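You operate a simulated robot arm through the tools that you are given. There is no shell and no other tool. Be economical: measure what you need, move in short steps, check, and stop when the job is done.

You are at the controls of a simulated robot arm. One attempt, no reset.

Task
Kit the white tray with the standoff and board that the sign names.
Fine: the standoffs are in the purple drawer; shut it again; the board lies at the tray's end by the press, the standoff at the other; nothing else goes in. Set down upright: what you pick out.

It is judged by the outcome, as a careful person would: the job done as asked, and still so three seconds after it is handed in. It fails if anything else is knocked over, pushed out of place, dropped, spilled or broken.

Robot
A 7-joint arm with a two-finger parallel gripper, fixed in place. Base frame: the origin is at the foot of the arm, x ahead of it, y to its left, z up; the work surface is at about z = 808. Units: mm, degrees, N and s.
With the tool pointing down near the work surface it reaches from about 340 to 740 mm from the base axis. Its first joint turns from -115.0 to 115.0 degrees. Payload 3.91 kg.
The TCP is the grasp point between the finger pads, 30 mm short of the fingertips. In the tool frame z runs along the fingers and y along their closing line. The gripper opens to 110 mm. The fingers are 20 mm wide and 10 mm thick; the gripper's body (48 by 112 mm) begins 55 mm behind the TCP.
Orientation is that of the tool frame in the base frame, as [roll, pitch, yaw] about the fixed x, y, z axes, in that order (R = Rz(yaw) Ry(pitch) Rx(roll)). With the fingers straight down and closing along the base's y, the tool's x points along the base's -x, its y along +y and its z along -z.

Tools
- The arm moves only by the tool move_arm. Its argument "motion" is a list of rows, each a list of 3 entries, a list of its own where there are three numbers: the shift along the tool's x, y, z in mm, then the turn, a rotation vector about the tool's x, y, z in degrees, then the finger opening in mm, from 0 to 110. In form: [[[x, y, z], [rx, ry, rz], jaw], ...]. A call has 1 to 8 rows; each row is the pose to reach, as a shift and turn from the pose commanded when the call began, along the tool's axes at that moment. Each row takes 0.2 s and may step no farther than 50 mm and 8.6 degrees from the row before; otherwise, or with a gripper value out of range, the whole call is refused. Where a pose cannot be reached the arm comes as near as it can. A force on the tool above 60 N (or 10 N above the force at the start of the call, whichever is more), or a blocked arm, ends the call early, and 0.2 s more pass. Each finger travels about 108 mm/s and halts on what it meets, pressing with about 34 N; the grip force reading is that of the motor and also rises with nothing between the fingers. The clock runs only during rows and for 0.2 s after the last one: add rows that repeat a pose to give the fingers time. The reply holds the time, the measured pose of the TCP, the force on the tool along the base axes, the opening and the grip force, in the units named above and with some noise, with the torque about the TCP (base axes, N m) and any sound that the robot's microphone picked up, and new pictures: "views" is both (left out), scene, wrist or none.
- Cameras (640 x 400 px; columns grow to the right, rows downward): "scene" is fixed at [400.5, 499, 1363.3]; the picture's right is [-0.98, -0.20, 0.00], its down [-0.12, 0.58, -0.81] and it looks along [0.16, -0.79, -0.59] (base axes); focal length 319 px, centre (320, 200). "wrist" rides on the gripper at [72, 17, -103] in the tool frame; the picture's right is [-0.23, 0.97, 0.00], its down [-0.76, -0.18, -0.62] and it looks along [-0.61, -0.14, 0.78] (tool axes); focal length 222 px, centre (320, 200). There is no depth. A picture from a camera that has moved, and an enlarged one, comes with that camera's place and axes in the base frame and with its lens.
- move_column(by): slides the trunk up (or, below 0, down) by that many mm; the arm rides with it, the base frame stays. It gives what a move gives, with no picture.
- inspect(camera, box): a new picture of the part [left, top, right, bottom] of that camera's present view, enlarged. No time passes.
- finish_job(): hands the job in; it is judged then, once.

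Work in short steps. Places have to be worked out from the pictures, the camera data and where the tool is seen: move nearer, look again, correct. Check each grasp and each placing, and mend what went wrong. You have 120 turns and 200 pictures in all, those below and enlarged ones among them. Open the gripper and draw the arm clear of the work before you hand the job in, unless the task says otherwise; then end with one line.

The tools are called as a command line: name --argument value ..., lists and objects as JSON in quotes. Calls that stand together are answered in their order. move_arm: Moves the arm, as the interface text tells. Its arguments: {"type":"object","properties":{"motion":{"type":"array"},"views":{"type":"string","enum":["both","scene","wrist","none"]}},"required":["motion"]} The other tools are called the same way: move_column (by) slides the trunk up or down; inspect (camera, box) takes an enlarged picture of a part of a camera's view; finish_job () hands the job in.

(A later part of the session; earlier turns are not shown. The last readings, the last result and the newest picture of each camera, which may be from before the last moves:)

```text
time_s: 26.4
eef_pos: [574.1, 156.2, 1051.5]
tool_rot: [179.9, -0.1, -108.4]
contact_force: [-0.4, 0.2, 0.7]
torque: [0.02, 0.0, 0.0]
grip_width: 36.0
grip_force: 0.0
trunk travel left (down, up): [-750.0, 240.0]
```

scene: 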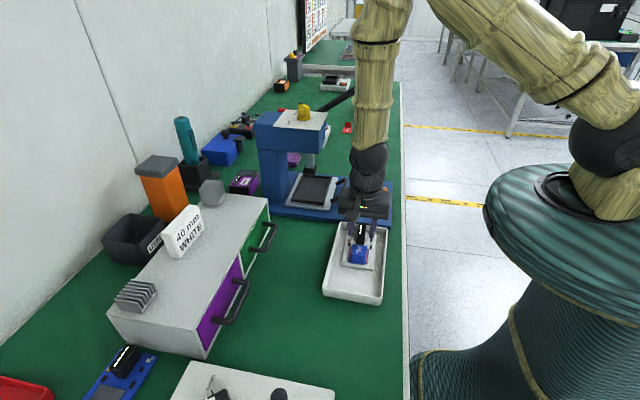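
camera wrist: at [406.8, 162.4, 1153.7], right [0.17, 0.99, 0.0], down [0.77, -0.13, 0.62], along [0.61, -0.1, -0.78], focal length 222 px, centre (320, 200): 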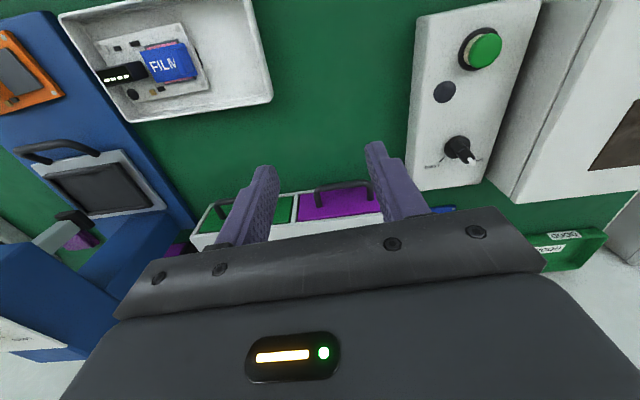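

move_arm --motion '[[[-8, -14, 25], [0, 0, -8], 36], [[-16, -28, 60], [0, 0, -16], 36], [[-23.7, -42.7, 101], [0, 0, -18.4], 36], [[-23.7, -42.7, 101], [0, 0, -18.4], 36]]'

inspect --camera "scene" --box '[180, 220, 300, 350]'

```text
time_s: 27.4
eef_pos: [623.9, 166.6, 948.3]
tool_rot: [-180.0, 0.0, -90.1]
contact_force: [-0.1, -0.1, 0.3]
torque: [-0.01, 0.0, -0.01]
grip_width: 36.1
grip_force: 0.1
trunk travel left (down, up): [-750.0, 240.0]
camera wrist: at [607.0, 93.4, 1052.7], right [-0.97, 0.23, 0.0], down [0.18, 0.76, 0.62], along [0.14, 0.61, -0.78], focal length 222 px, centre (320, 200)
```

scene: 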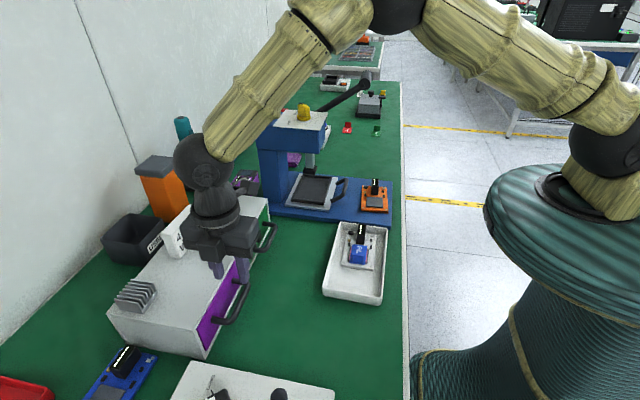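
wrist: 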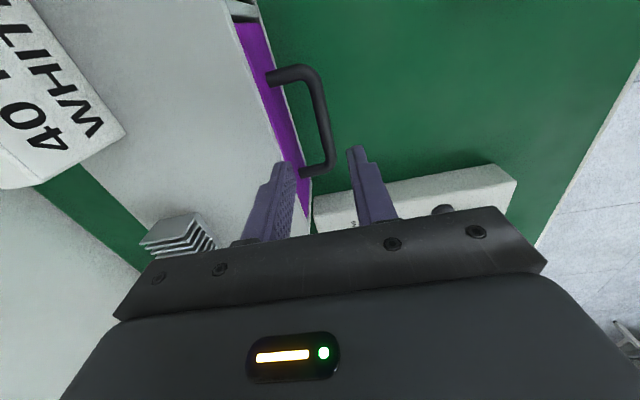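

```text
3.08 times, centred on (240, 285) of scene
camera zoom: at [400.5, 499.0, 1363.3], right [-0.98, -0.2, 0.0], down [-0.12, 0.58, -0.81], along [0.16, -0.79, -0.59], focal length 980 px, centre (566, -62)
```

zoom: 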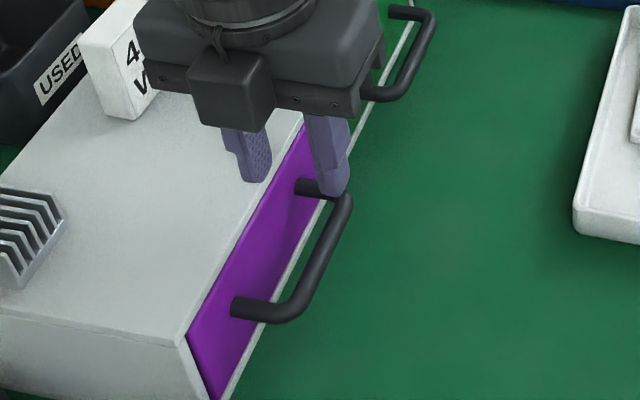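

The bar checks out at x≈622, y 122–211. I'll descend around it to z≈850.

move_arm --motion '[[[0, 1.5, 35], [0, 0, 0], 36], [[0, 1.5, 60], [0, 0, 0], 36], [[0, 1.5, 80], [0, 0, 0], 36], [[0, 1.5, 98], [0, 0, 0], 36], [[0, 1.5, 98], [0, 0, 0], 36]]'

inspect --camera "scene" --box '[180, 220, 300, 350]'

```text
time_s: 28.6
eef_pos: [620.0, 167.8, 851.1]
tool_rot: [180.0, 0.0, -90.1]
contact_force: [0.5, -0.3, 0.1]
torque: [-0.01, 0.01, -0.01]
grip_width: 36.1
grip_force: 0.0
trunk travel left (down, up): [-750.0, 240.0]
camera wrist: at [603.5, 94.8, 955.5], right [-0.97, 0.23, 0.0], down [0.18, 0.76, 0.62], along [0.14, 0.61, -0.78], focal length 222 px, centre (320, 200)
```

scene: 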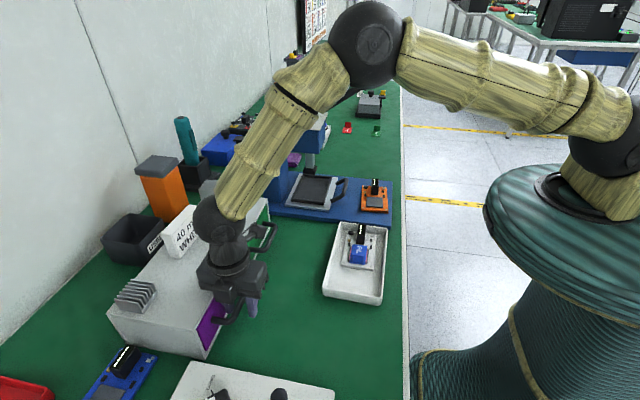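
wrist: 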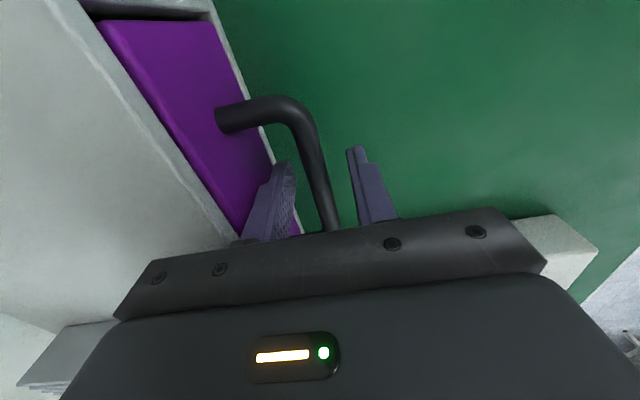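

```text
3.08 times, centred on (240, 285) of scene
camera zoom: at [400.5, 499.0, 1363.3], right [-0.98, -0.2, 0.0], down [-0.12, 0.58, -0.81], along [0.16, -0.79, -0.59], focal length 980 px, centre (566, -62)
```

zoom: 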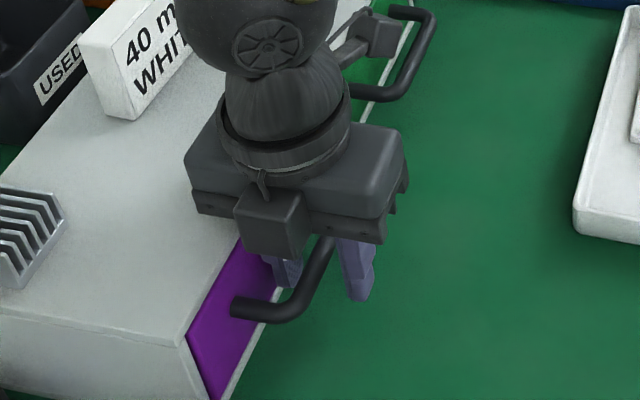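

The bar is between the fingers. I'll close loosely around it to 18 mm, then pull 40 mm toward -x to test.

move_arm --motion '[[[0, 0, 0], [0, 0, 0], 26], [[0, 0, 0], [0, 0, 0], 18], [[0, 5, 0], [0, 0, 0], 18], [[0, 15, 0], [0, 0, 0], 18], [[0, 27, 0], [0, 0, 0], 18], [[0, 40, 0], [0, 0, 0], 18]]'

```text
time_s: 30.0
eef_pos: [578.7, 165.5, 852.5]
tool_rot: [180.0, 0.0, -90.2]
contact_force: [-0.4, -0.6, 0.9]
torque: [-0.03, 0.02, 0.0]
grip_width: 17.9
grip_force: 0.4
trunk travel left (down, up): [-750.0, 240.0]
camera wrist: at [562.9, 93.0, 956.4], right [-0.97, 0.23, 0.0], down [0.18, 0.76, 0.62], along [0.14, 0.61, -0.78], focal length 222 px, centre (320, 200)
```

scene: 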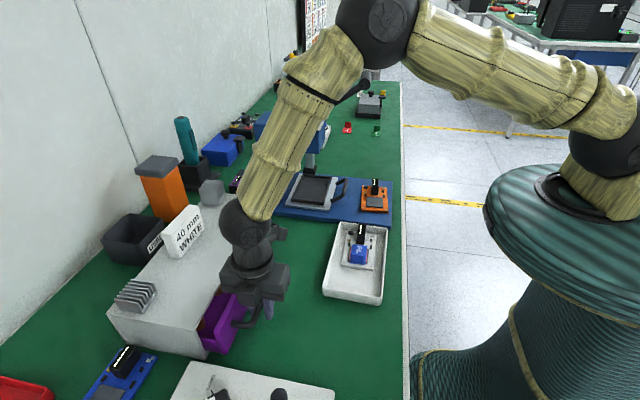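
wrist: 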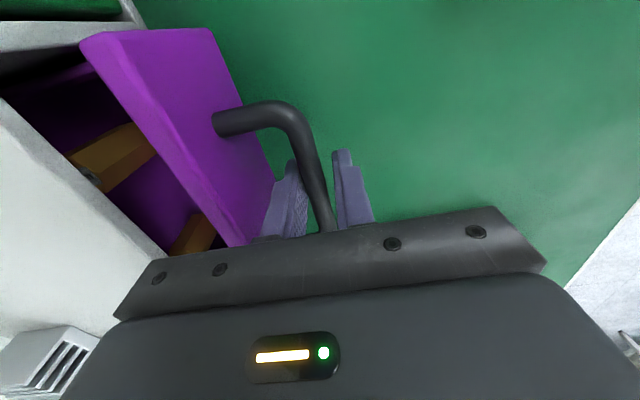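

The drawer slides freely and holders show inside. I'll pull another 70 mm.

move_arm --motion '[[[0, 12, 0], [0, 0, 0], 18], [[0, 27, 0], [0, 0, 0], 18], [[0, 42, 0], [0, 0, 0], 18], [[0, 57, 0], [0, 0, 0], 18], [[0, 70, 0], [0, 0, 0], 18]]'

```text
time_s: 31.2
eef_pos: [510.8, 164.7, 850.9]
tool_rot: [-180.0, 0.1, -90.2]
contact_force: [0.7, -0.3, 0.7]
torque: [0.0, -0.01, -0.03]
grip_width: 18.1
grip_force: 0.4
trunk travel left (down, up): [-750.0, 240.0]
camera wrist: at [495.0, 92.2, 955.2], right [-0.97, 0.23, 0.0], down [0.18, 0.76, 0.62], along [0.14, 0.61, -0.78], focal length 222 px, centre (320, 200)
```

scene: 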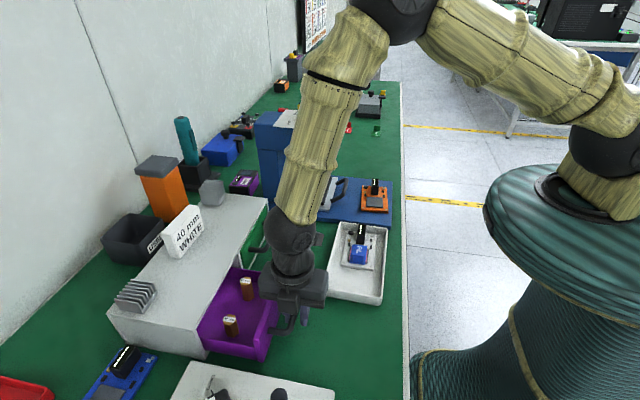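
wrist: 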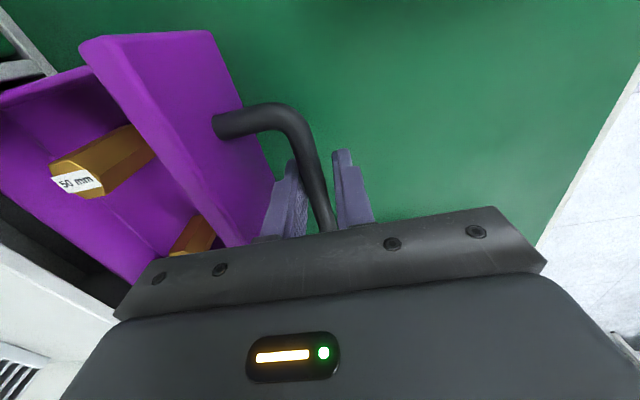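

inspect --camera "scene" --box '[190, 260, 300, 370]'

```text
3.64 times, centred on (245, 315) of scene
camera zoom: at [400.5, 499.0, 1363.3], right [-0.98, -0.2, 0.0], down [-0.12, 0.58, -0.81], along [0.16, -0.79, -0.59], focal length 1159 px, centre (593, -218)
```

zoom: 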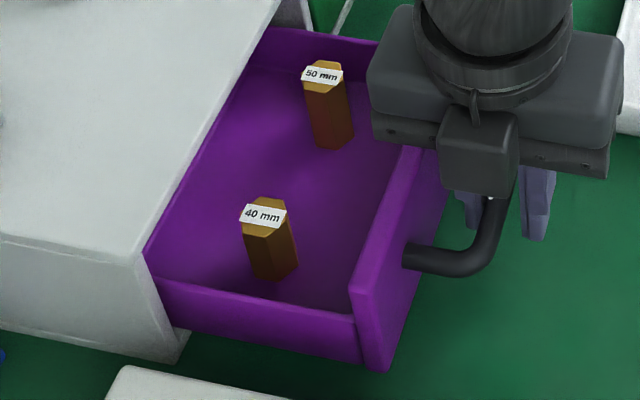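

The 40 mm standoff stands at about (624,206), top z≈856, and the 50 mm one at (624,126). I'll release the handle, rise, and look from above.

move_arm --motion '[[[0, 0, 0], [0, 0, 0], 28], [[0, 0, 0], [0, 0, 0], 36], [[0, 0, 0], [0, 0, 0], 36], [[0, 0, -40], [0, 0, 0], 36], [[0, 0, -85], [0, 0, 0], 36], [[0, 0, -125], [0, 0, 0], 36], [[0, -45, -140], [0, 0, 0], 36], [[0, -80, -140], [0, 0, 0], 36]]'

```text
time_s: 33.0
eef_pos: [591.2, 170.1, 992.3]
tool_rot: [179.9, 0.0, -90.2]
contact_force: [0.3, 0.5, 0.8]
torque: [0.01, 0.01, 0.01]
grip_width: 35.9
grip_force: 0.0
trunk travel left (down, up): [-750.0, 240.0]
camera wrist: at [574.8, 97.2, 1097.0], right [-0.97, 0.23, 0.0], down [0.18, 0.76, 0.62], along [0.14, 0.61, -0.78], focal length 222 px, centre (320, 200)
```

scene: 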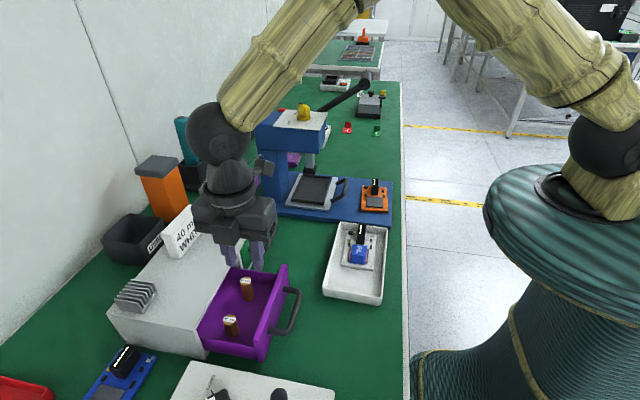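
wrist: 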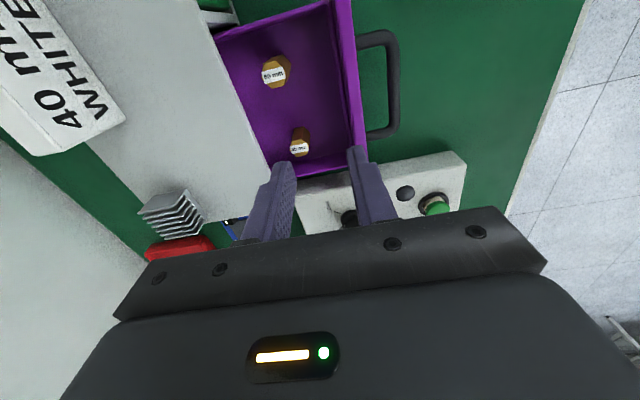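

inspect --camera "wrist" --box '[220, 40, 370, 190]'

inspect --camera "scene" --box '[200, 270, 300, 370]'

```text
2.67 times, centred on (295, 115) of wrist
camera zoom: at [574.8, 97.2, 1097.0], right [-0.97, 0.23, 0.0], down [0.18, 0.76, 0.62], along [0.14, 0.61, -0.78], focal length 592 px, centre (387, 427)
```

zoom: 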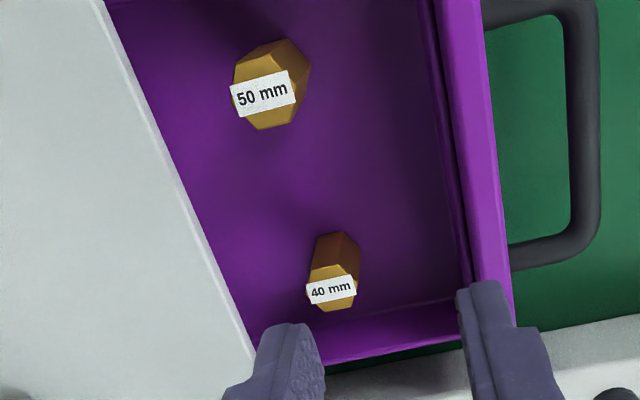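

```text
4.00 times, centred on (250, 320) of scene
camera zoom: at [400.5, 499.0, 1363.3], right [-0.98, -0.2, 0.0], down [-0.12, 0.58, -0.81], along [0.16, -0.79, -0.59], focal length 1275 px, centre (600, -280)
```

zoom: 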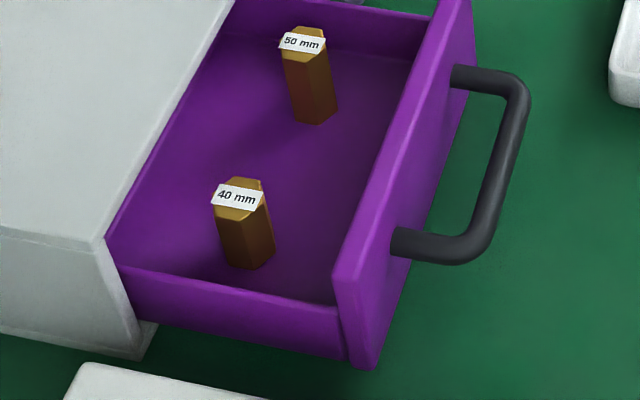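

inspect --camera "wrist" --box '[284, 122, 316, 162]'

inspect --camera "scene" --box '[215, 305, 250, 345]'

```text
10.00 times, centred on (300, 142) of wrist
camera zoom: at [574.8, 97.2, 1097.0], right [-0.97, 0.23, 0.0], down [0.18, 0.76, 0.62], along [0.14, 0.61, -0.78], focal length 2221 px, centre (520, 780)
```

zoom: 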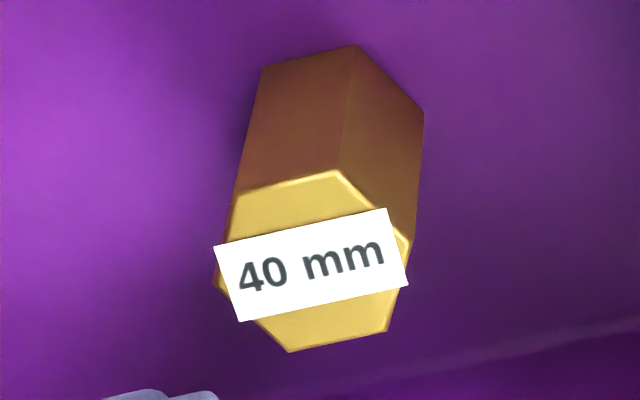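

```text
10.00 times, centred on (232, 325) of scene
camera zoom: at [400.5, 499.0, 1363.3], right [-0.98, -0.2, 0.0], down [-0.12, 0.58, -0.81], along [0.16, -0.79, -0.59], focal length 3187 px, centre (1195, -1050)
```

zoom: 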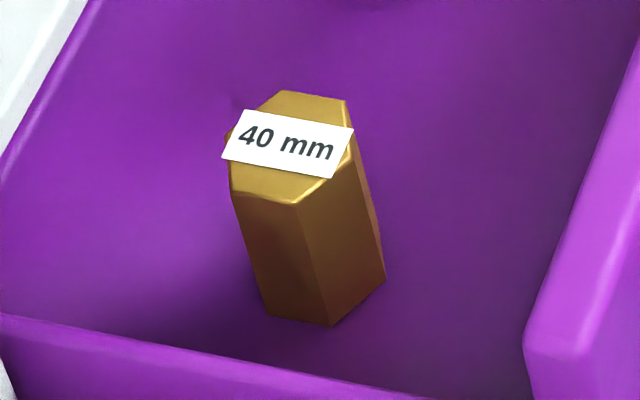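

The 40 mm hex is centred at (624,204.5) with its flats facing ±y, so I'll turn to yaw 180 and close along y. Moving above it while turning.

move_arm --motion '[[[-4, -4, 0], [0, 0, 8.5], 36], [[-8, -8, 0], [0, 0, 17], 36], [[-12, -12, 0], [0, 0, 25.5], 36], [[-16, -16, 0], [0, 0, 34], 36], [[-20, -20, 0], [0, 0, 42.5], 36], [[-24, -24, 0], [0, 0, 51], 36], [[-29, -28, 0], [0, 0, 59.5], 36], [[-34.5, -33, 0], [0, 0, 68], 36]]' --views "none"

move_arm --motion '[[[0, 0, 0], [0, 0, 8], 34], [[0, 0, 0], [0, 0, 16], 34], [[0, 0, 0], [0, 0, 21.8], 34], [[0, 0, 0], [0, 0, 21.8], 34]]' --views "wrist"

```text
time_s: 34.8
eef_pos: [624.3, 202.0, 992.3]
tool_rot: [-180.0, 0.1, -158.3]
contact_force: [0.0, -0.3, -0.5]
torque: [0.0, -0.01, 0.01]
grip_width: 36.1
grip_force: 0.0
trunk travel left (down, up): [-750.0, 240.0]
```

```text
time_s: 35.8
eef_pos: [624.5, 201.1, 991.4]
tool_rot: [180.0, 0.0, 180.0]
contact_force: [0.7, 0.2, 0.1]
torque: [-0.01, -0.01, -0.04]
grip_width: 34.0
grip_force: 0.1
trunk travel left (down, up): [-750.0, 240.0]
camera wrist: at [552.6, 217.8, 1095.3], right [0.23, 0.97, 0.0], down [0.76, -0.18, 0.62], along [0.61, -0.14, -0.78], focal length 222 px, centre (320, 200)
```

wrist: 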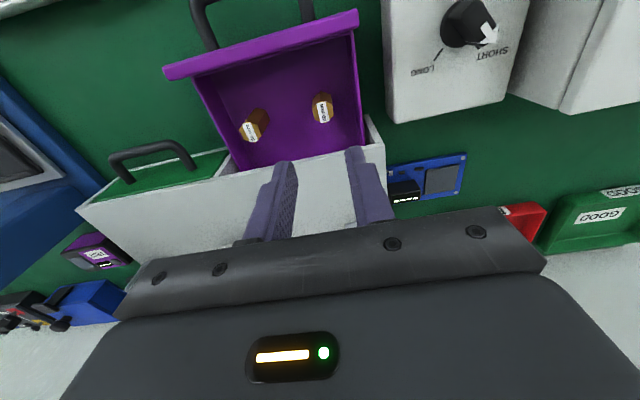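

The wrist view gives (627,205) for the standoff, which is consistent. I'll descend to z≈905 with y +3 and check.

move_arm --motion '[[[0, 3, 30], [0, 0, 0], 34], [[-0.5, 3, 60], [0, 0, 0], 34], [[-0.5, 3, 86], [0, 0, 0], 34], [[-0.5, 3, 86], [0, 0, 0], 34]]'

inspect --camera "scene" --box '[190, 255, 290, 355]'

inspect --camera "wrist" --box '[200, 60, 440, 230]'

```text
time_s: 36.8
eef_pos: [625.0, 204.4, 904.0]
tool_rot: [179.9, 0.1, -180.0]
contact_force: [0.0, 0.2, -0.5]
torque: [0.03, 0.01, 0.01]
grip_width: 33.8
grip_force: 0.1
trunk travel left (down, up): [-750.0, 240.0]
camera wrist: at [553.3, 219.7, 1008.6], right [0.23, 0.97, 0.0], down [0.76, -0.18, 0.62], along [0.61, -0.14, -0.78], focal length 222 px, centre (320, 200)
```

scene: 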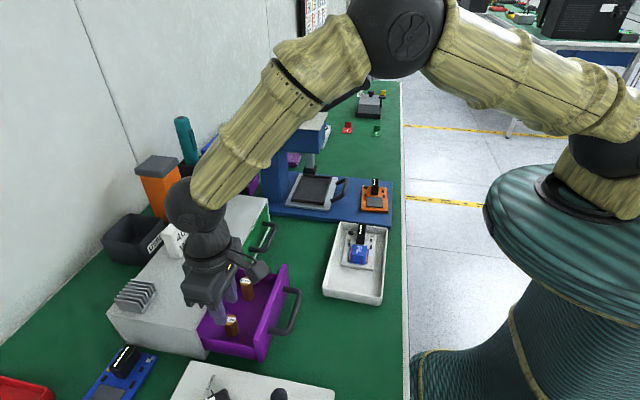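
wrist: 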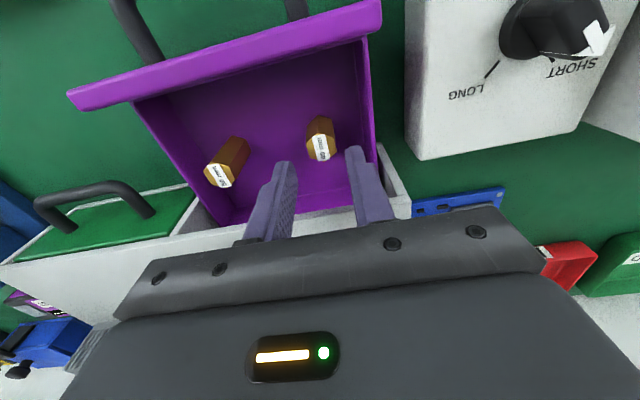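

```text
4.00 times, centred on (240, 305) of scene
camera zoom: at [400.5, 499.0, 1363.3], right [-0.98, -0.2, 0.0], down [-0.12, 0.58, -0.81], along [0.16, -0.79, -0.59], focal length 1275 px, centre (640, -220)
```

zoom: 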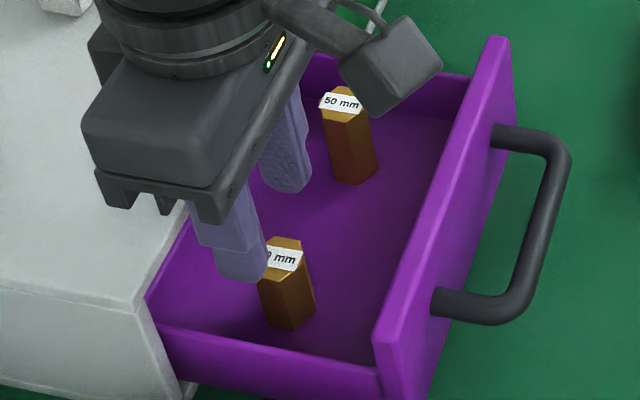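

```text
2.35 times, centred on (320, 145) of wrist
camera zoom: at [553.3, 219.7, 1008.6], right [0.23, 0.97, 0.0], down [0.76, -0.18, 0.62], along [0.61, -0.14, -0.78], focal length 523 px, centre (320, 329)
```

zoom: 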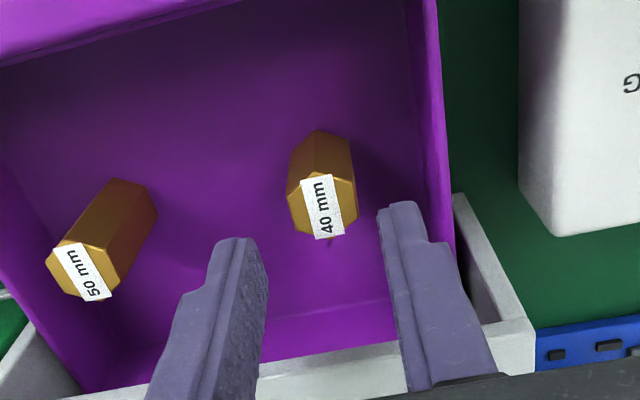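

Position is confirmed at (624,204). I'll descend to z≈866 and close.

move_arm --motion '[[[0.5, 0, 15], [0, 0, 0], 34], [[0.5, 0, 28], [0, 0, 0], 34], [[0.5, 0, 39], [0, 0, 0], 34], [[0.5, 0, 39], [0, 0, 0], 34]]' --views "wrist"

inspect --camera "wrist" --box '[240, 60, 440, 240]'

inspect --camera "scene" --box '[190, 265, 290, 365]'

```text
time_s: 37.8
eef_pos: [623.6, 203.0, 865.9]
tool_rot: [180.0, 0.0, -180.0]
contact_force: [0.6, 0.5, 0.0]
torque: [-0.03, 0.01, -0.01]
grip_width: 34.1
grip_force: 0.1
trunk travel left (down, up): [-750.0, 240.0]
camera wrist: at [552.1, 219.7, 969.8], right [0.23, 0.97, 0.0], down [0.76, -0.18, 0.62], along [0.61, -0.14, -0.78], focal length 222 px, centre (320, 200)
```

wrist: 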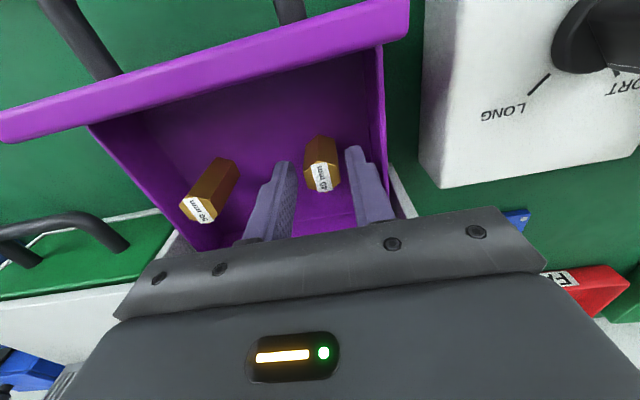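

```text
2.22 times, centred on (340, 150) of wrist
camera zoom: at [552.1, 219.7, 969.8], right [0.23, 0.97, 0.0], down [0.76, -0.18, 0.62], along [0.61, -0.14, -0.78], focal length 494 px, centre (276, 311)
```

zoom: 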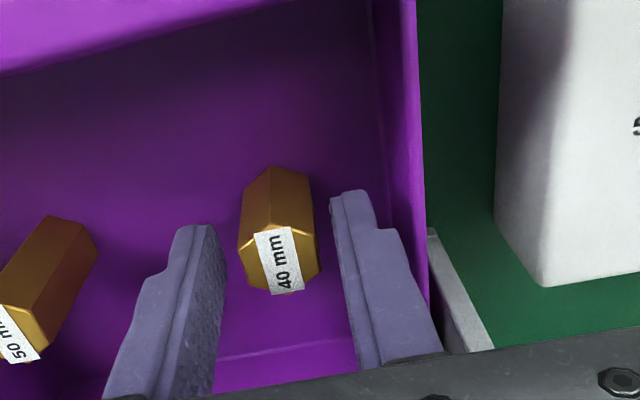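

```text
4.00 times, centred on (240, 315) of scene
camera zoom: at [400.5, 499.0, 1363.3], right [-0.98, -0.2, 0.0], down [-0.12, 0.58, -0.81], along [0.16, -0.79, -0.59], focal length 1275 px, centre (640, -260)
```

zoom: 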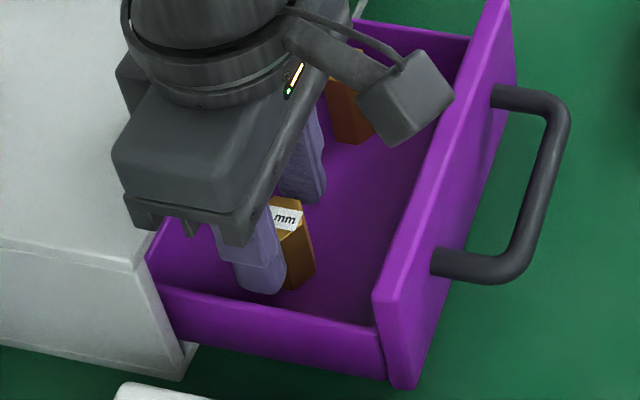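

move_arm --motion '[[[0, 1, 0], [0, 0, 0], 30], [[0, 1, 0], [0, 0, 0], 26], [[0, 1, 0], [0, 0, 0], 22], [[0, 1, 0], [0, 0, 0], 17], [[0, 1, 0], [0, 0, 0], 14], [[0, 1, 0], [0, 0, 0], 14]]' --views "wrist"

```text
time_s: 39.2
eef_pos: [624.0, 203.2, 866.3]
tool_rot: [180.0, 0.0, 179.9]
contact_force: [1.0, 0.8, 0.0]
torque: [-0.03, 0.0, 0.01]
grip_width: 20.2
grip_force: 33.6
trunk travel left (down, up): [-750.0, 240.0]
camera wrist: at [552.1, 220.7, 969.7], right [0.23, 0.97, 0.0], down [0.76, -0.18, 0.62], along [0.61, -0.14, -0.78], focal length 222 px, centre (320, 200)
```

wrist: 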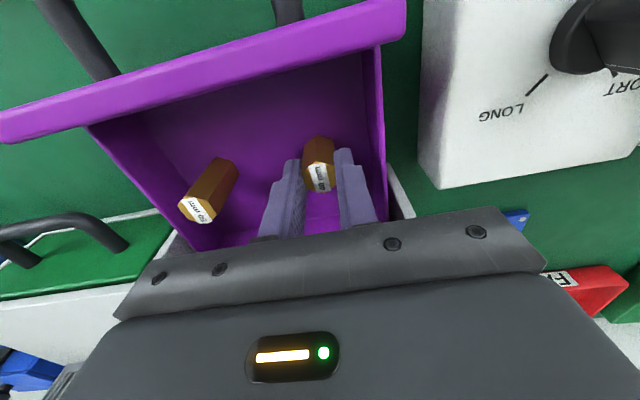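

Gripped at 20.2 mm. I'll lift straight up 120 mm.

move_arm --motion '[[[0, 0, -6], [0, 0, 0], 14], [[0, 0, -20], [0, 0, 0], 14], [[0, 0, -45], [0, 0, 0], 14], [[0, 0, -75], [0, 0, 0], 14], [[0, 0, -105], [0, 0, 0], 14], [[0, 0, -120], [0, 0, 0], 14]]'

inspect --camera "scene" --box '[180, 210, 310, 340]'

```text
time_s: 40.6
eef_pos: [624.0, 205.6, 984.6]
tool_rot: [180.0, 0.1, 180.0]
contact_force: [-0.4, 1.3, -0.1]
torque: [0.02, -0.02, 0.0]
grip_width: 20.2
grip_force: 33.9
trunk travel left (down, up): [-750.0, 240.0]
camera wrist: at [552.8, 222.3, 1089.0], right [0.23, 0.97, 0.0], down [0.76, -0.18, 0.62], along [0.61, -0.14, -0.78], focal length 222 px, centre (320, 200)
```

scene: 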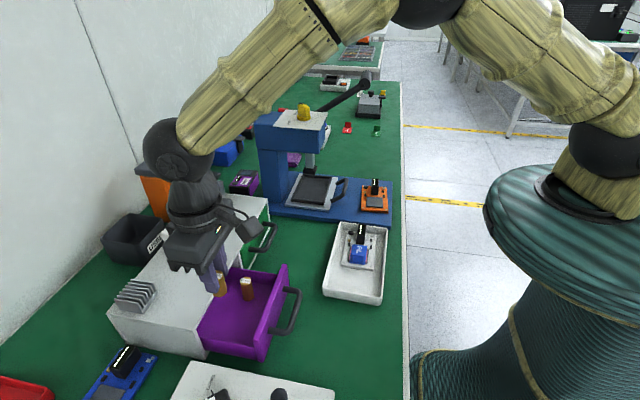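
wrist: 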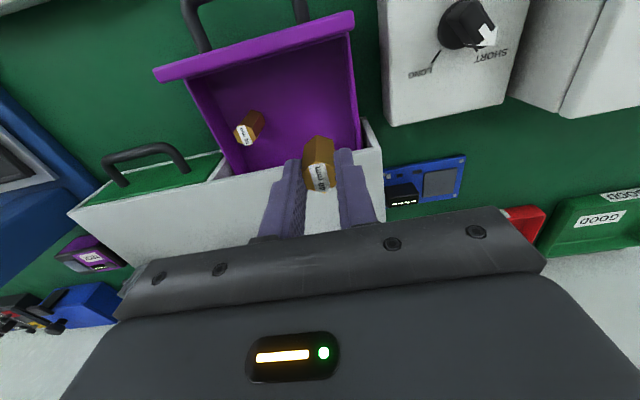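

```text
3.08 times, centred on (245, 275) of scene
camera zoom: at [400.5, 499.0, 1363.3], right [-0.98, -0.2, 0.0], down [-0.12, 0.58, -0.81], along [0.16, -0.79, -0.59], focal length 980 px, centre (551, -31)
```

zoom: 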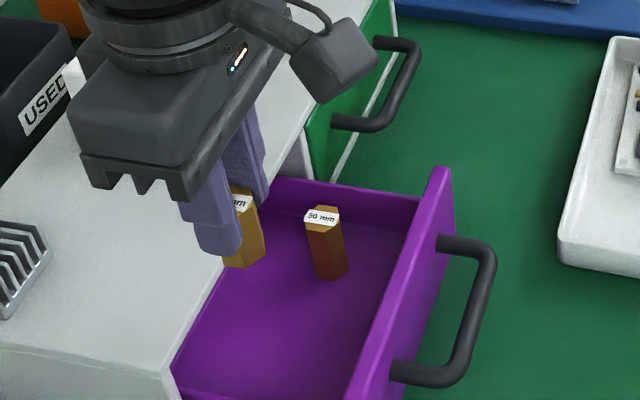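

It's held upright. I'll carry it over to the free end of the tray, near (414,38).

move_arm --motion '[[[15, -12, 0], [0, 0, 0], 14], [[45, -35, 0], [0, 0, 0], 14], [[75, -59, 0], [0, 0, 0], 14], [[105, -83, 0], [0, 0, 0], 14], [[135, -107, 0], [0, 0, 0], 14], [[165, -131, 0], [0, 0, 0], 14], [[195, -155, 0], [0, 0, 0], 14], [[210, -167, 0], [0, 0, 0], 14]]'

inspect --camera "scene" --box '[300, 190, 420, 320]'

```text
time_s: 42.4
eef_pos: [415.7, 34.3, 986.0]
tool_rot: [180.0, 0.0, -180.0]
contact_force: [-0.3, 1.4, -1.1]
torque: [-0.06, 0.0, -0.01]
grip_width: 20.1
grip_force: 34.2
trunk travel left (down, up): [-750.0, 240.0]
camera wrist: at [344.4, 51.2, 1088.9], right [0.23, 0.97, 0.0], down [0.76, -0.18, 0.62], along [0.61, -0.14, -0.78], focal length 222 px, centre (320, 200)
```

scene: 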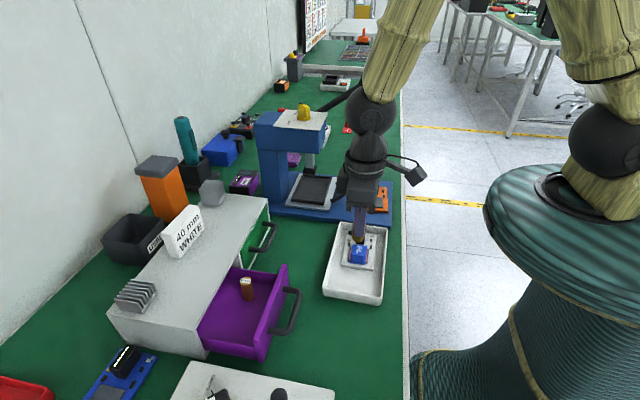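
wrist: 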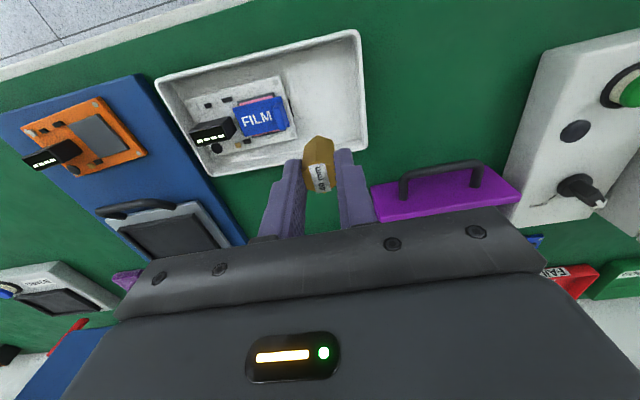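

```text
3.08 times, centred on (360, 255) of scene
camera zoom: at [400.5, 499.0, 1363.3], right [-0.98, -0.2, 0.0], down [-0.12, 0.58, -0.81], along [0.16, -0.79, -0.59], focal length 980 px, centre (197, 31)
```

zoom: 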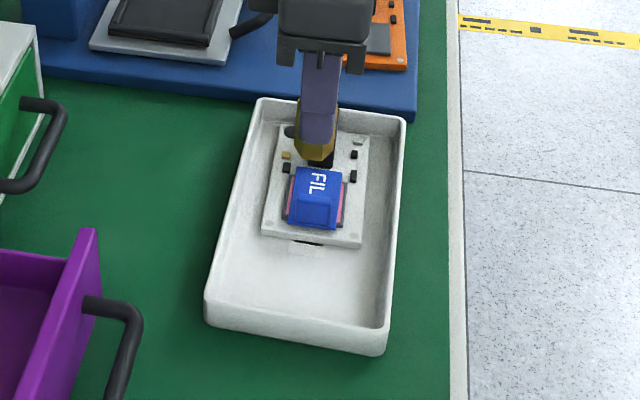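

Tray end is at y≈83 and the board's edge at y≈0, so the target is y≈37. I'll descend to z≈880.

move_arm --motion '[[[0, 2, 20], [0, 0, 0], 14], [[1, 2.5, 50], [0, 0, 0], 14], [[1, 2.5, 80], [0, 0, 0], 14], [[1, 2.5, 106], [0, 0, 0], 14], [[1, 2.5, 106], [0, 0, 0], 14]]'

inspect --camera "scene" --box '[310, 210, 410, 310]'

inspect --camera "wrist" --box '[200, 20, 420, 220]'

```text
time_s: 43.6
eef_pos: [412.2, 39.2, 877.9]
tool_rot: [-180.0, 0.0, -179.9]
contact_force: [-0.5, -0.3, 0.2]
torque: [0.01, 0.02, 0.04]
grip_width: 20.4
grip_force: 34.3
trunk travel left (down, up): [-750.0, 240.0]
camera wrist: at [341.6, 55.0, 982.4], right [0.23, 0.97, 0.0], down [0.76, -0.18, 0.62], along [0.61, -0.14, -0.78], focal length 222 px, centre (320, 200)
```

scene: 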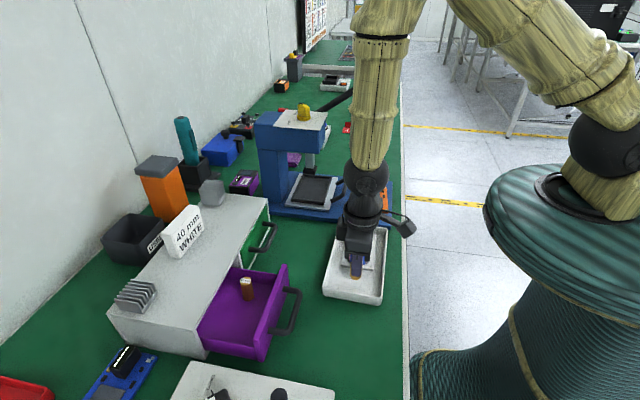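
wrist: 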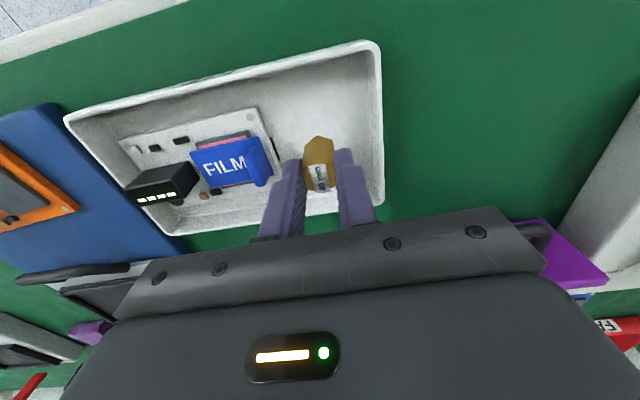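

```text
4.00 times, centred on (360, 260) of scene
camera zoom: at [400.5, 499.0, 1363.3], right [-0.98, -0.2, 0.0], down [-0.12, 0.58, -0.81], along [0.16, -0.79, -0.59], focal length 1275 px, centre (160, -40)
```

zoom: 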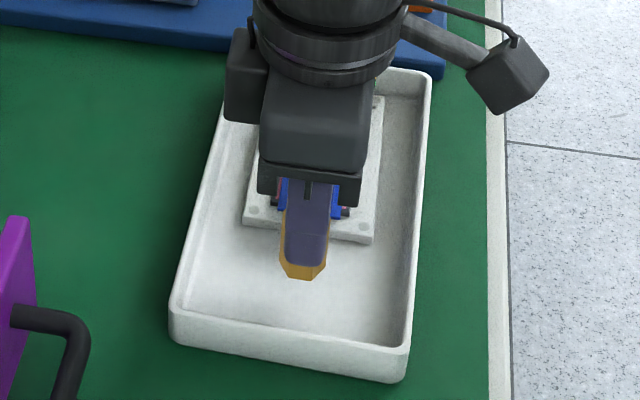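

```text
2.00 times, centred on (310, 120) of wrist
camera zoom: at [341.6, 55.0, 982.4], right [0.23, 0.97, 0.0], down [0.76, -0.18, 0.62], along [0.61, -0.14, -0.78], focal length 444 px, centre (340, 360)
```

zoom: 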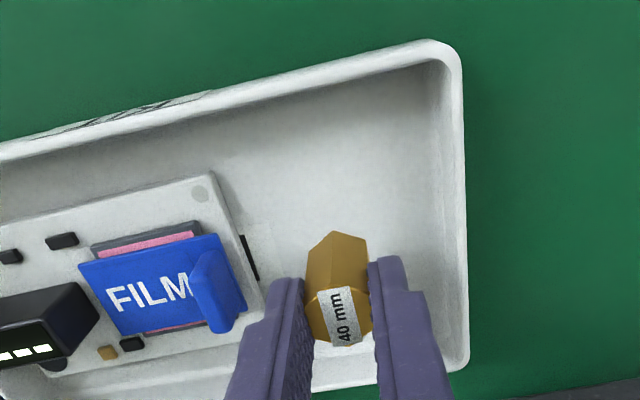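

Clear on both sides. I'll lower slowly toward contact.

move_arm --motion '[[[0, -1, 5], [0, 0, 0], 14], [[0, -1, 9], [0, 0, 0], 14], [[0, -1, 13], [0, 0, 0], 14], [[0, -1, 13], [0, 0, 0], 14]]' --views "none"

```text
time_s: 44.6
eef_pos: [412.1, 36.7, 865.5]
tool_rot: [-179.9, 0.0, -179.8]
contact_force: [0.3, -0.5, -0.3]
torque: [0.0, -0.02, 0.02]
grip_width: 19.8
grip_force: 33.8
trunk travel left (down, up): [-750.0, 240.0]
```

move_arm --motion '[[[0, 0, 1], [0, 0, 0], 14], [[0, 0, 2], [0, 0, 0], 14], [[0, 0, 2], [0, 0, 0], 14]]' --views "none"

```text
time_s: 45.4
eef_pos: [412.2, 38.6, 864.2]
tool_rot: [180.0, 0.1, -179.9]
contact_force: [0.6, 0.5, -0.2]
torque: [0.01, 0.02, -0.05]
grip_width: 20.5
grip_force: 33.9
trunk travel left (down, up): [-750.0, 240.0]
```

No contact yet; another 2 mm in small steps.

move_arm --motion '[[[0, 0, 1], [0, 0, 0], 14], [[0, 0, 2], [0, 0, 0], 14], [[0, 0, 2], [0, 0, 0], 14]]' --views "none"

```text
time_s: 46.2
eef_pos: [413.0, 39.4, 863.1]
tool_rot: [180.0, 0.0, 180.0]
contact_force: [0.1, 0.5, -0.8]
torque: [-0.03, 0.03, 0.01]
grip_width: 20.5
grip_force: 33.8
trunk travel left (down, up): [-750.0, 240.0]
```

move_arm --motion '[[[0, 0, 1], [0, 0, 0], 14], [[0, 0, 1], [0, 0, 0], 14]]' --views "none"

inspect --camera "scene" --box '[330, 230, 390, 290]'

```text
time_s: 46.8
eef_pos: [412.7, 39.8, 862.5]
tool_rot: [-180.0, -0.1, 179.9]
contact_force: [-0.6, -0.4, -0.5]
torque: [0.0, 0.02, 0.0]
grip_width: 20.6
grip_force: 34.3
trunk travel left (down, up): [-750.0, 240.0]
```

```text
6.67 times, centred on (360, 260) of scene
camera zoom: at [400.5, 499.0, 1363.3], right [-0.98, -0.2, 0.0], down [-0.12, 0.58, -0.81], along [0.16, -0.79, -0.59], focal length 2124 px, centre (53, -200)
```

zoom: 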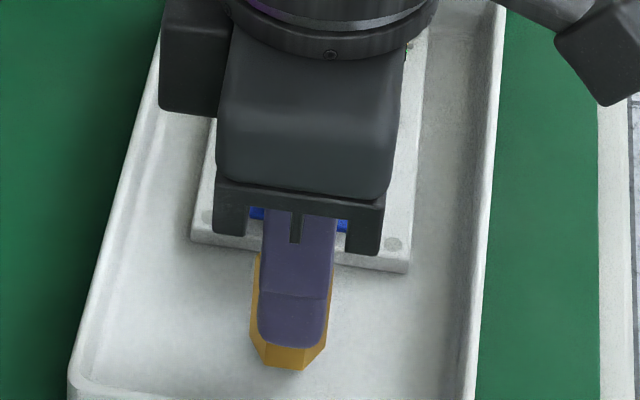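

move_arm --motion '[[[0, 0, 1], [0, 0, 0], 14], [[0, 0, 1.7], [0, 0, 0], 14], [[0, 0, 1.7], [0, 0, 0], 14]]' --views "none"

```text
time_s: 47.6
eef_pos: [412.1, 39.1, 860.1]
tool_rot: [180.0, 0.1, -180.0]
contact_force: [-0.4, -0.1, -0.2]
torque: [0.01, -0.01, 0.01]
grip_width: 20.2
grip_force: 33.9
trunk travel left (down, up): [-750.0, 240.0]
```

move_arm --motion '[[[0, 0, 1], [0, 0, 0], 14], [[0, 0, 2], [0, 0, 0], 14], [[0, 0, 2], [0, 0, 0], 14]]' --views "none"

```text
time_s: 48.4
eef_pos: [412.6, 38.6, 858.9]
tool_rot: [-180.0, -0.1, 179.9]
contact_force: [0.8, -0.6, -0.6]
torque: [0.0, -0.01, -0.03]
grip_width: 20.6
grip_force: 33.6
trunk travel left (down, up): [-750.0, 240.0]
```

move_arm --motion '[[[0, 0, 1], [0, 0, 0], 14], [[0, 0, 2], [0, 0, 0], 14], [[0, 0, 2], [0, 0, 0], 14]]' --views "wrist"

inspect --camera "scene" --box '[330, 235, 390, 295]'

inspect --camera "wrist" --box '[260, 80, 400, 220]'

```text
time_s: 49.2
eef_pos: [413.0, 38.3, 858.6]
tool_rot: [-180.0, 0.0, -180.0]
contact_force: [-0.6, -0.2, -0.6]
torque: [0.04, -0.03, -0.02]
grip_width: 20.4
grip_force: 33.6
trunk travel left (down, up): [-750.0, 240.0]
camera wrist: at [341.1, 54.6, 960.6], right [0.23, 0.97, 0.0], down [0.76, -0.18, 0.62], along [0.61, -0.14, -0.78], focal length 222 px, centre (320, 200)
```

wrist: 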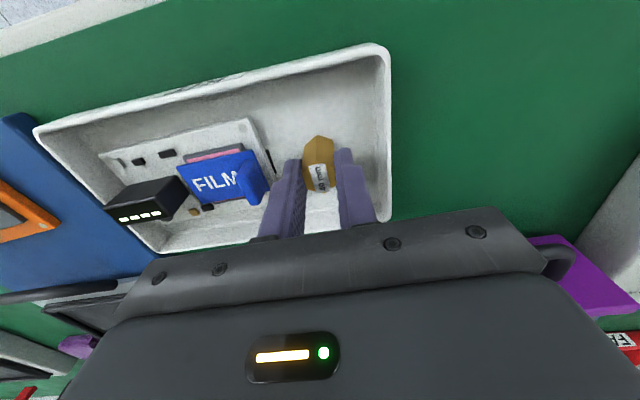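

```text
6.67 times, centred on (360, 265) of scene
camera zoom: at [400.5, 499.0, 1363.3], right [-0.98, -0.2, 0.0], down [-0.12, 0.58, -0.81], along [0.16, -0.79, -0.59], focal length 2124 px, centre (53, -233)
```

zoom: 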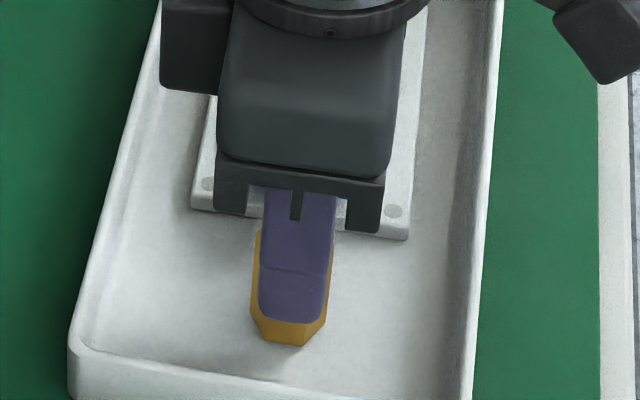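

```text
2.86 times, centred on (330, 150) of wrist
camera zoom: at [341.1, 54.6, 960.6], right [0.23, 0.97, 0.0], down [0.76, -0.18, 0.62], along [0.61, -0.14, -0.78], focal length 635 px, centre (291, 343)
```

zoom: 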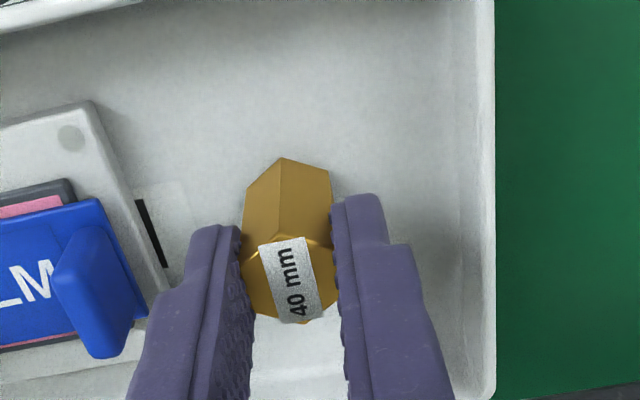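

move_arm --motion '[[[0, 0, 1], [0, 0, 0], 14], [[0, 0, 2], [0, 0, 0], 14], [[0, 0, 2], [0, 0, 0], 14]]' --views "none"

```text
time_s: 50.0
eef_pos: [412.1, 38.2, 856.1]
tool_rot: [180.0, 0.2, -179.9]
contact_force: [1.2, 2.4, 21.7]
torque: [0.11, 0.01, 0.04]
grip_width: 20.2
grip_force: 34.1
trunk travel left (down, up): [-750.0, 240.0]
```

Contact at 21.7 N. I'll ease up 0.8 mm and release gently to 34 mm.

move_arm --motion '[[[0, 0, -0.8], [0, 0, 0], 18], [[0, 0, -0.8], [0, 0, 0], 22], [[0, 0, -0.8], [0, 0, 0], 28], [[0, 0, -0.8], [0, 0, 0], 34], [[0, 0, -0.8], [0, 0, 0], 34]]'

inspect --camera "wrist" --box '[240, 80, 400, 220]'

```text
time_s: 51.2
eef_pos: [413.0, 37.8, 856.4]
tool_rot: [-180.0, 0.1, 179.9]
contact_force: [-0.2, -0.4, -0.6]
torque: [0.01, -0.04, -0.02]
grip_width: 33.9
grip_force: 0.0
trunk travel left (down, up): [-750.0, 240.0]
camera wrist: at [340.5, 54.8, 959.6], right [0.23, 0.97, 0.0], down [0.76, -0.18, 0.62], along [0.61, -0.14, -0.78], focal length 222 px, centre (320, 200)
```

scene: 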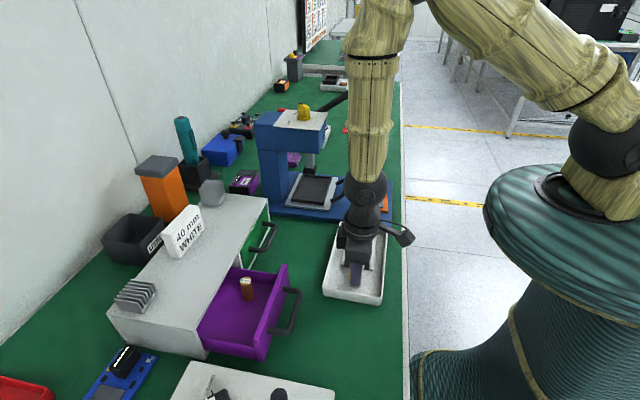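
wrist: 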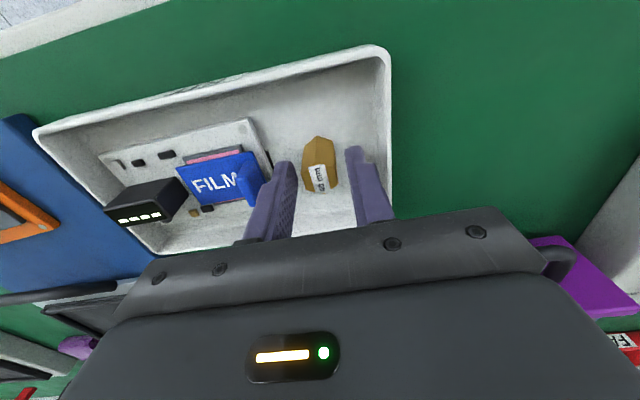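

```text
2.86 times, centred on (320, 150) of wrist
camera zoom: at [340.5, 54.8, 959.6], right [0.23, 0.97, 0.0], down [0.76, -0.18, 0.62], along [0.61, -0.14, -0.78], focal length 635 px, centre (320, 343)
```

zoom: 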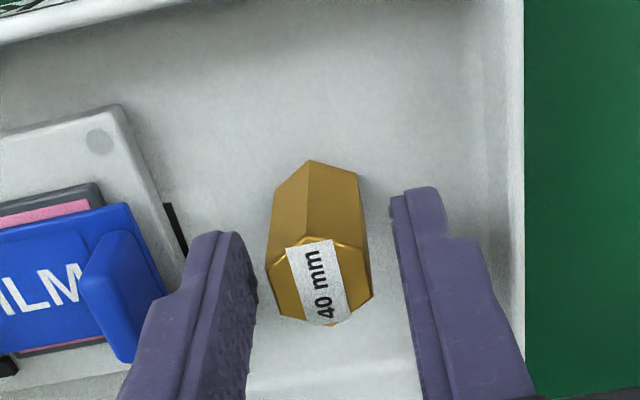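

The standoff stands free and upright. I'll rise straight up, then move to the outside of the handle with closed fingers.

move_arm --motion '[[[0, 0, -15], [0, 0, 0], 34], [[0, 0, -45], [0, 0, 0], 34], [[0, 0, -90], [0, 0, 0], 34], [[0, 0, -130], [0, 0, 0], 30], [[-20, 40, -135], [0, 0, 0], 20], [[-40, 80, -135], [0, 0, 0], 10], [[-60, 120, -135], [0, 0, 0], 0], [[-65, 127, -135], [0, 0, 0], 0]]'

inspect --camera "scene" --box '[310, 205, 410, 315]'

```text
time_s: 53.0
eef_pos: [473.8, 168.1, 988.8]
tool_rot: [-180.0, 0.1, -180.0]
contact_force: [-0.3, -0.7, -0.6]
torque: [0.0, 0.0, 0.02]
grip_width: 0.0
grip_force: 34.4
trunk travel left (down, up): [-750.0, 240.0]
camera wrist: at [402.5, 183.1, 1092.8], right [0.23, 0.97, 0.0], down [0.76, -0.18, 0.62], along [0.61, -0.14, -0.78], focal length 222 px, centre (320, 200)
```

scene: 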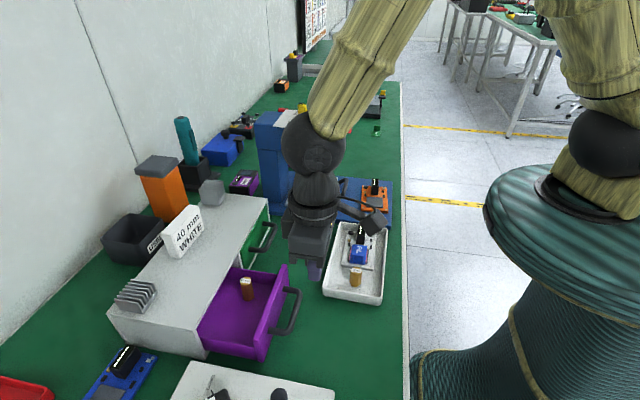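
wrist: 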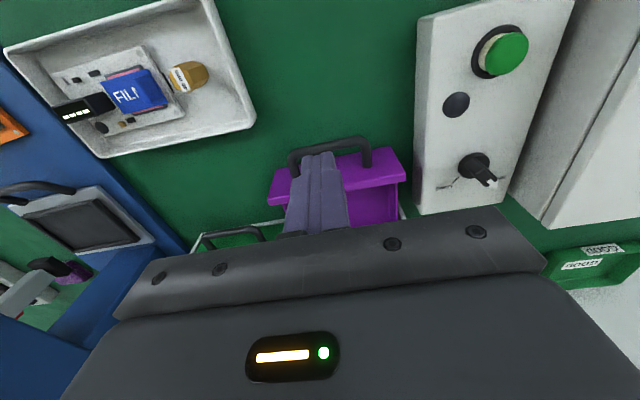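

```text
3.64 times, centred on (360, 260) of scene
camera zoom: at [400.5, 499.0, 1363.3], right [-0.98, -0.2, 0.0], down [-0.12, 0.58, -0.81], along [0.16, -0.79, -0.59], focal length 1159 px, centre (174, -18)
```

zoom: 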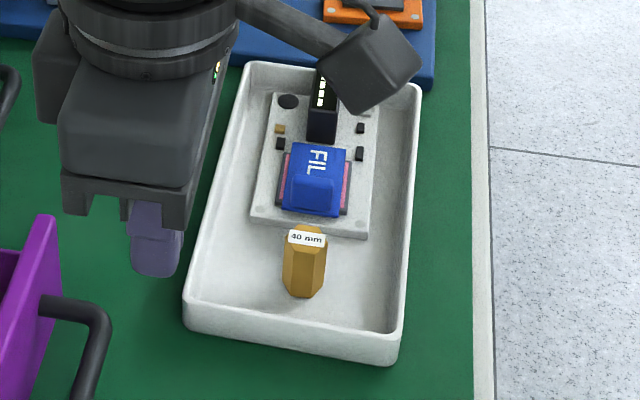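

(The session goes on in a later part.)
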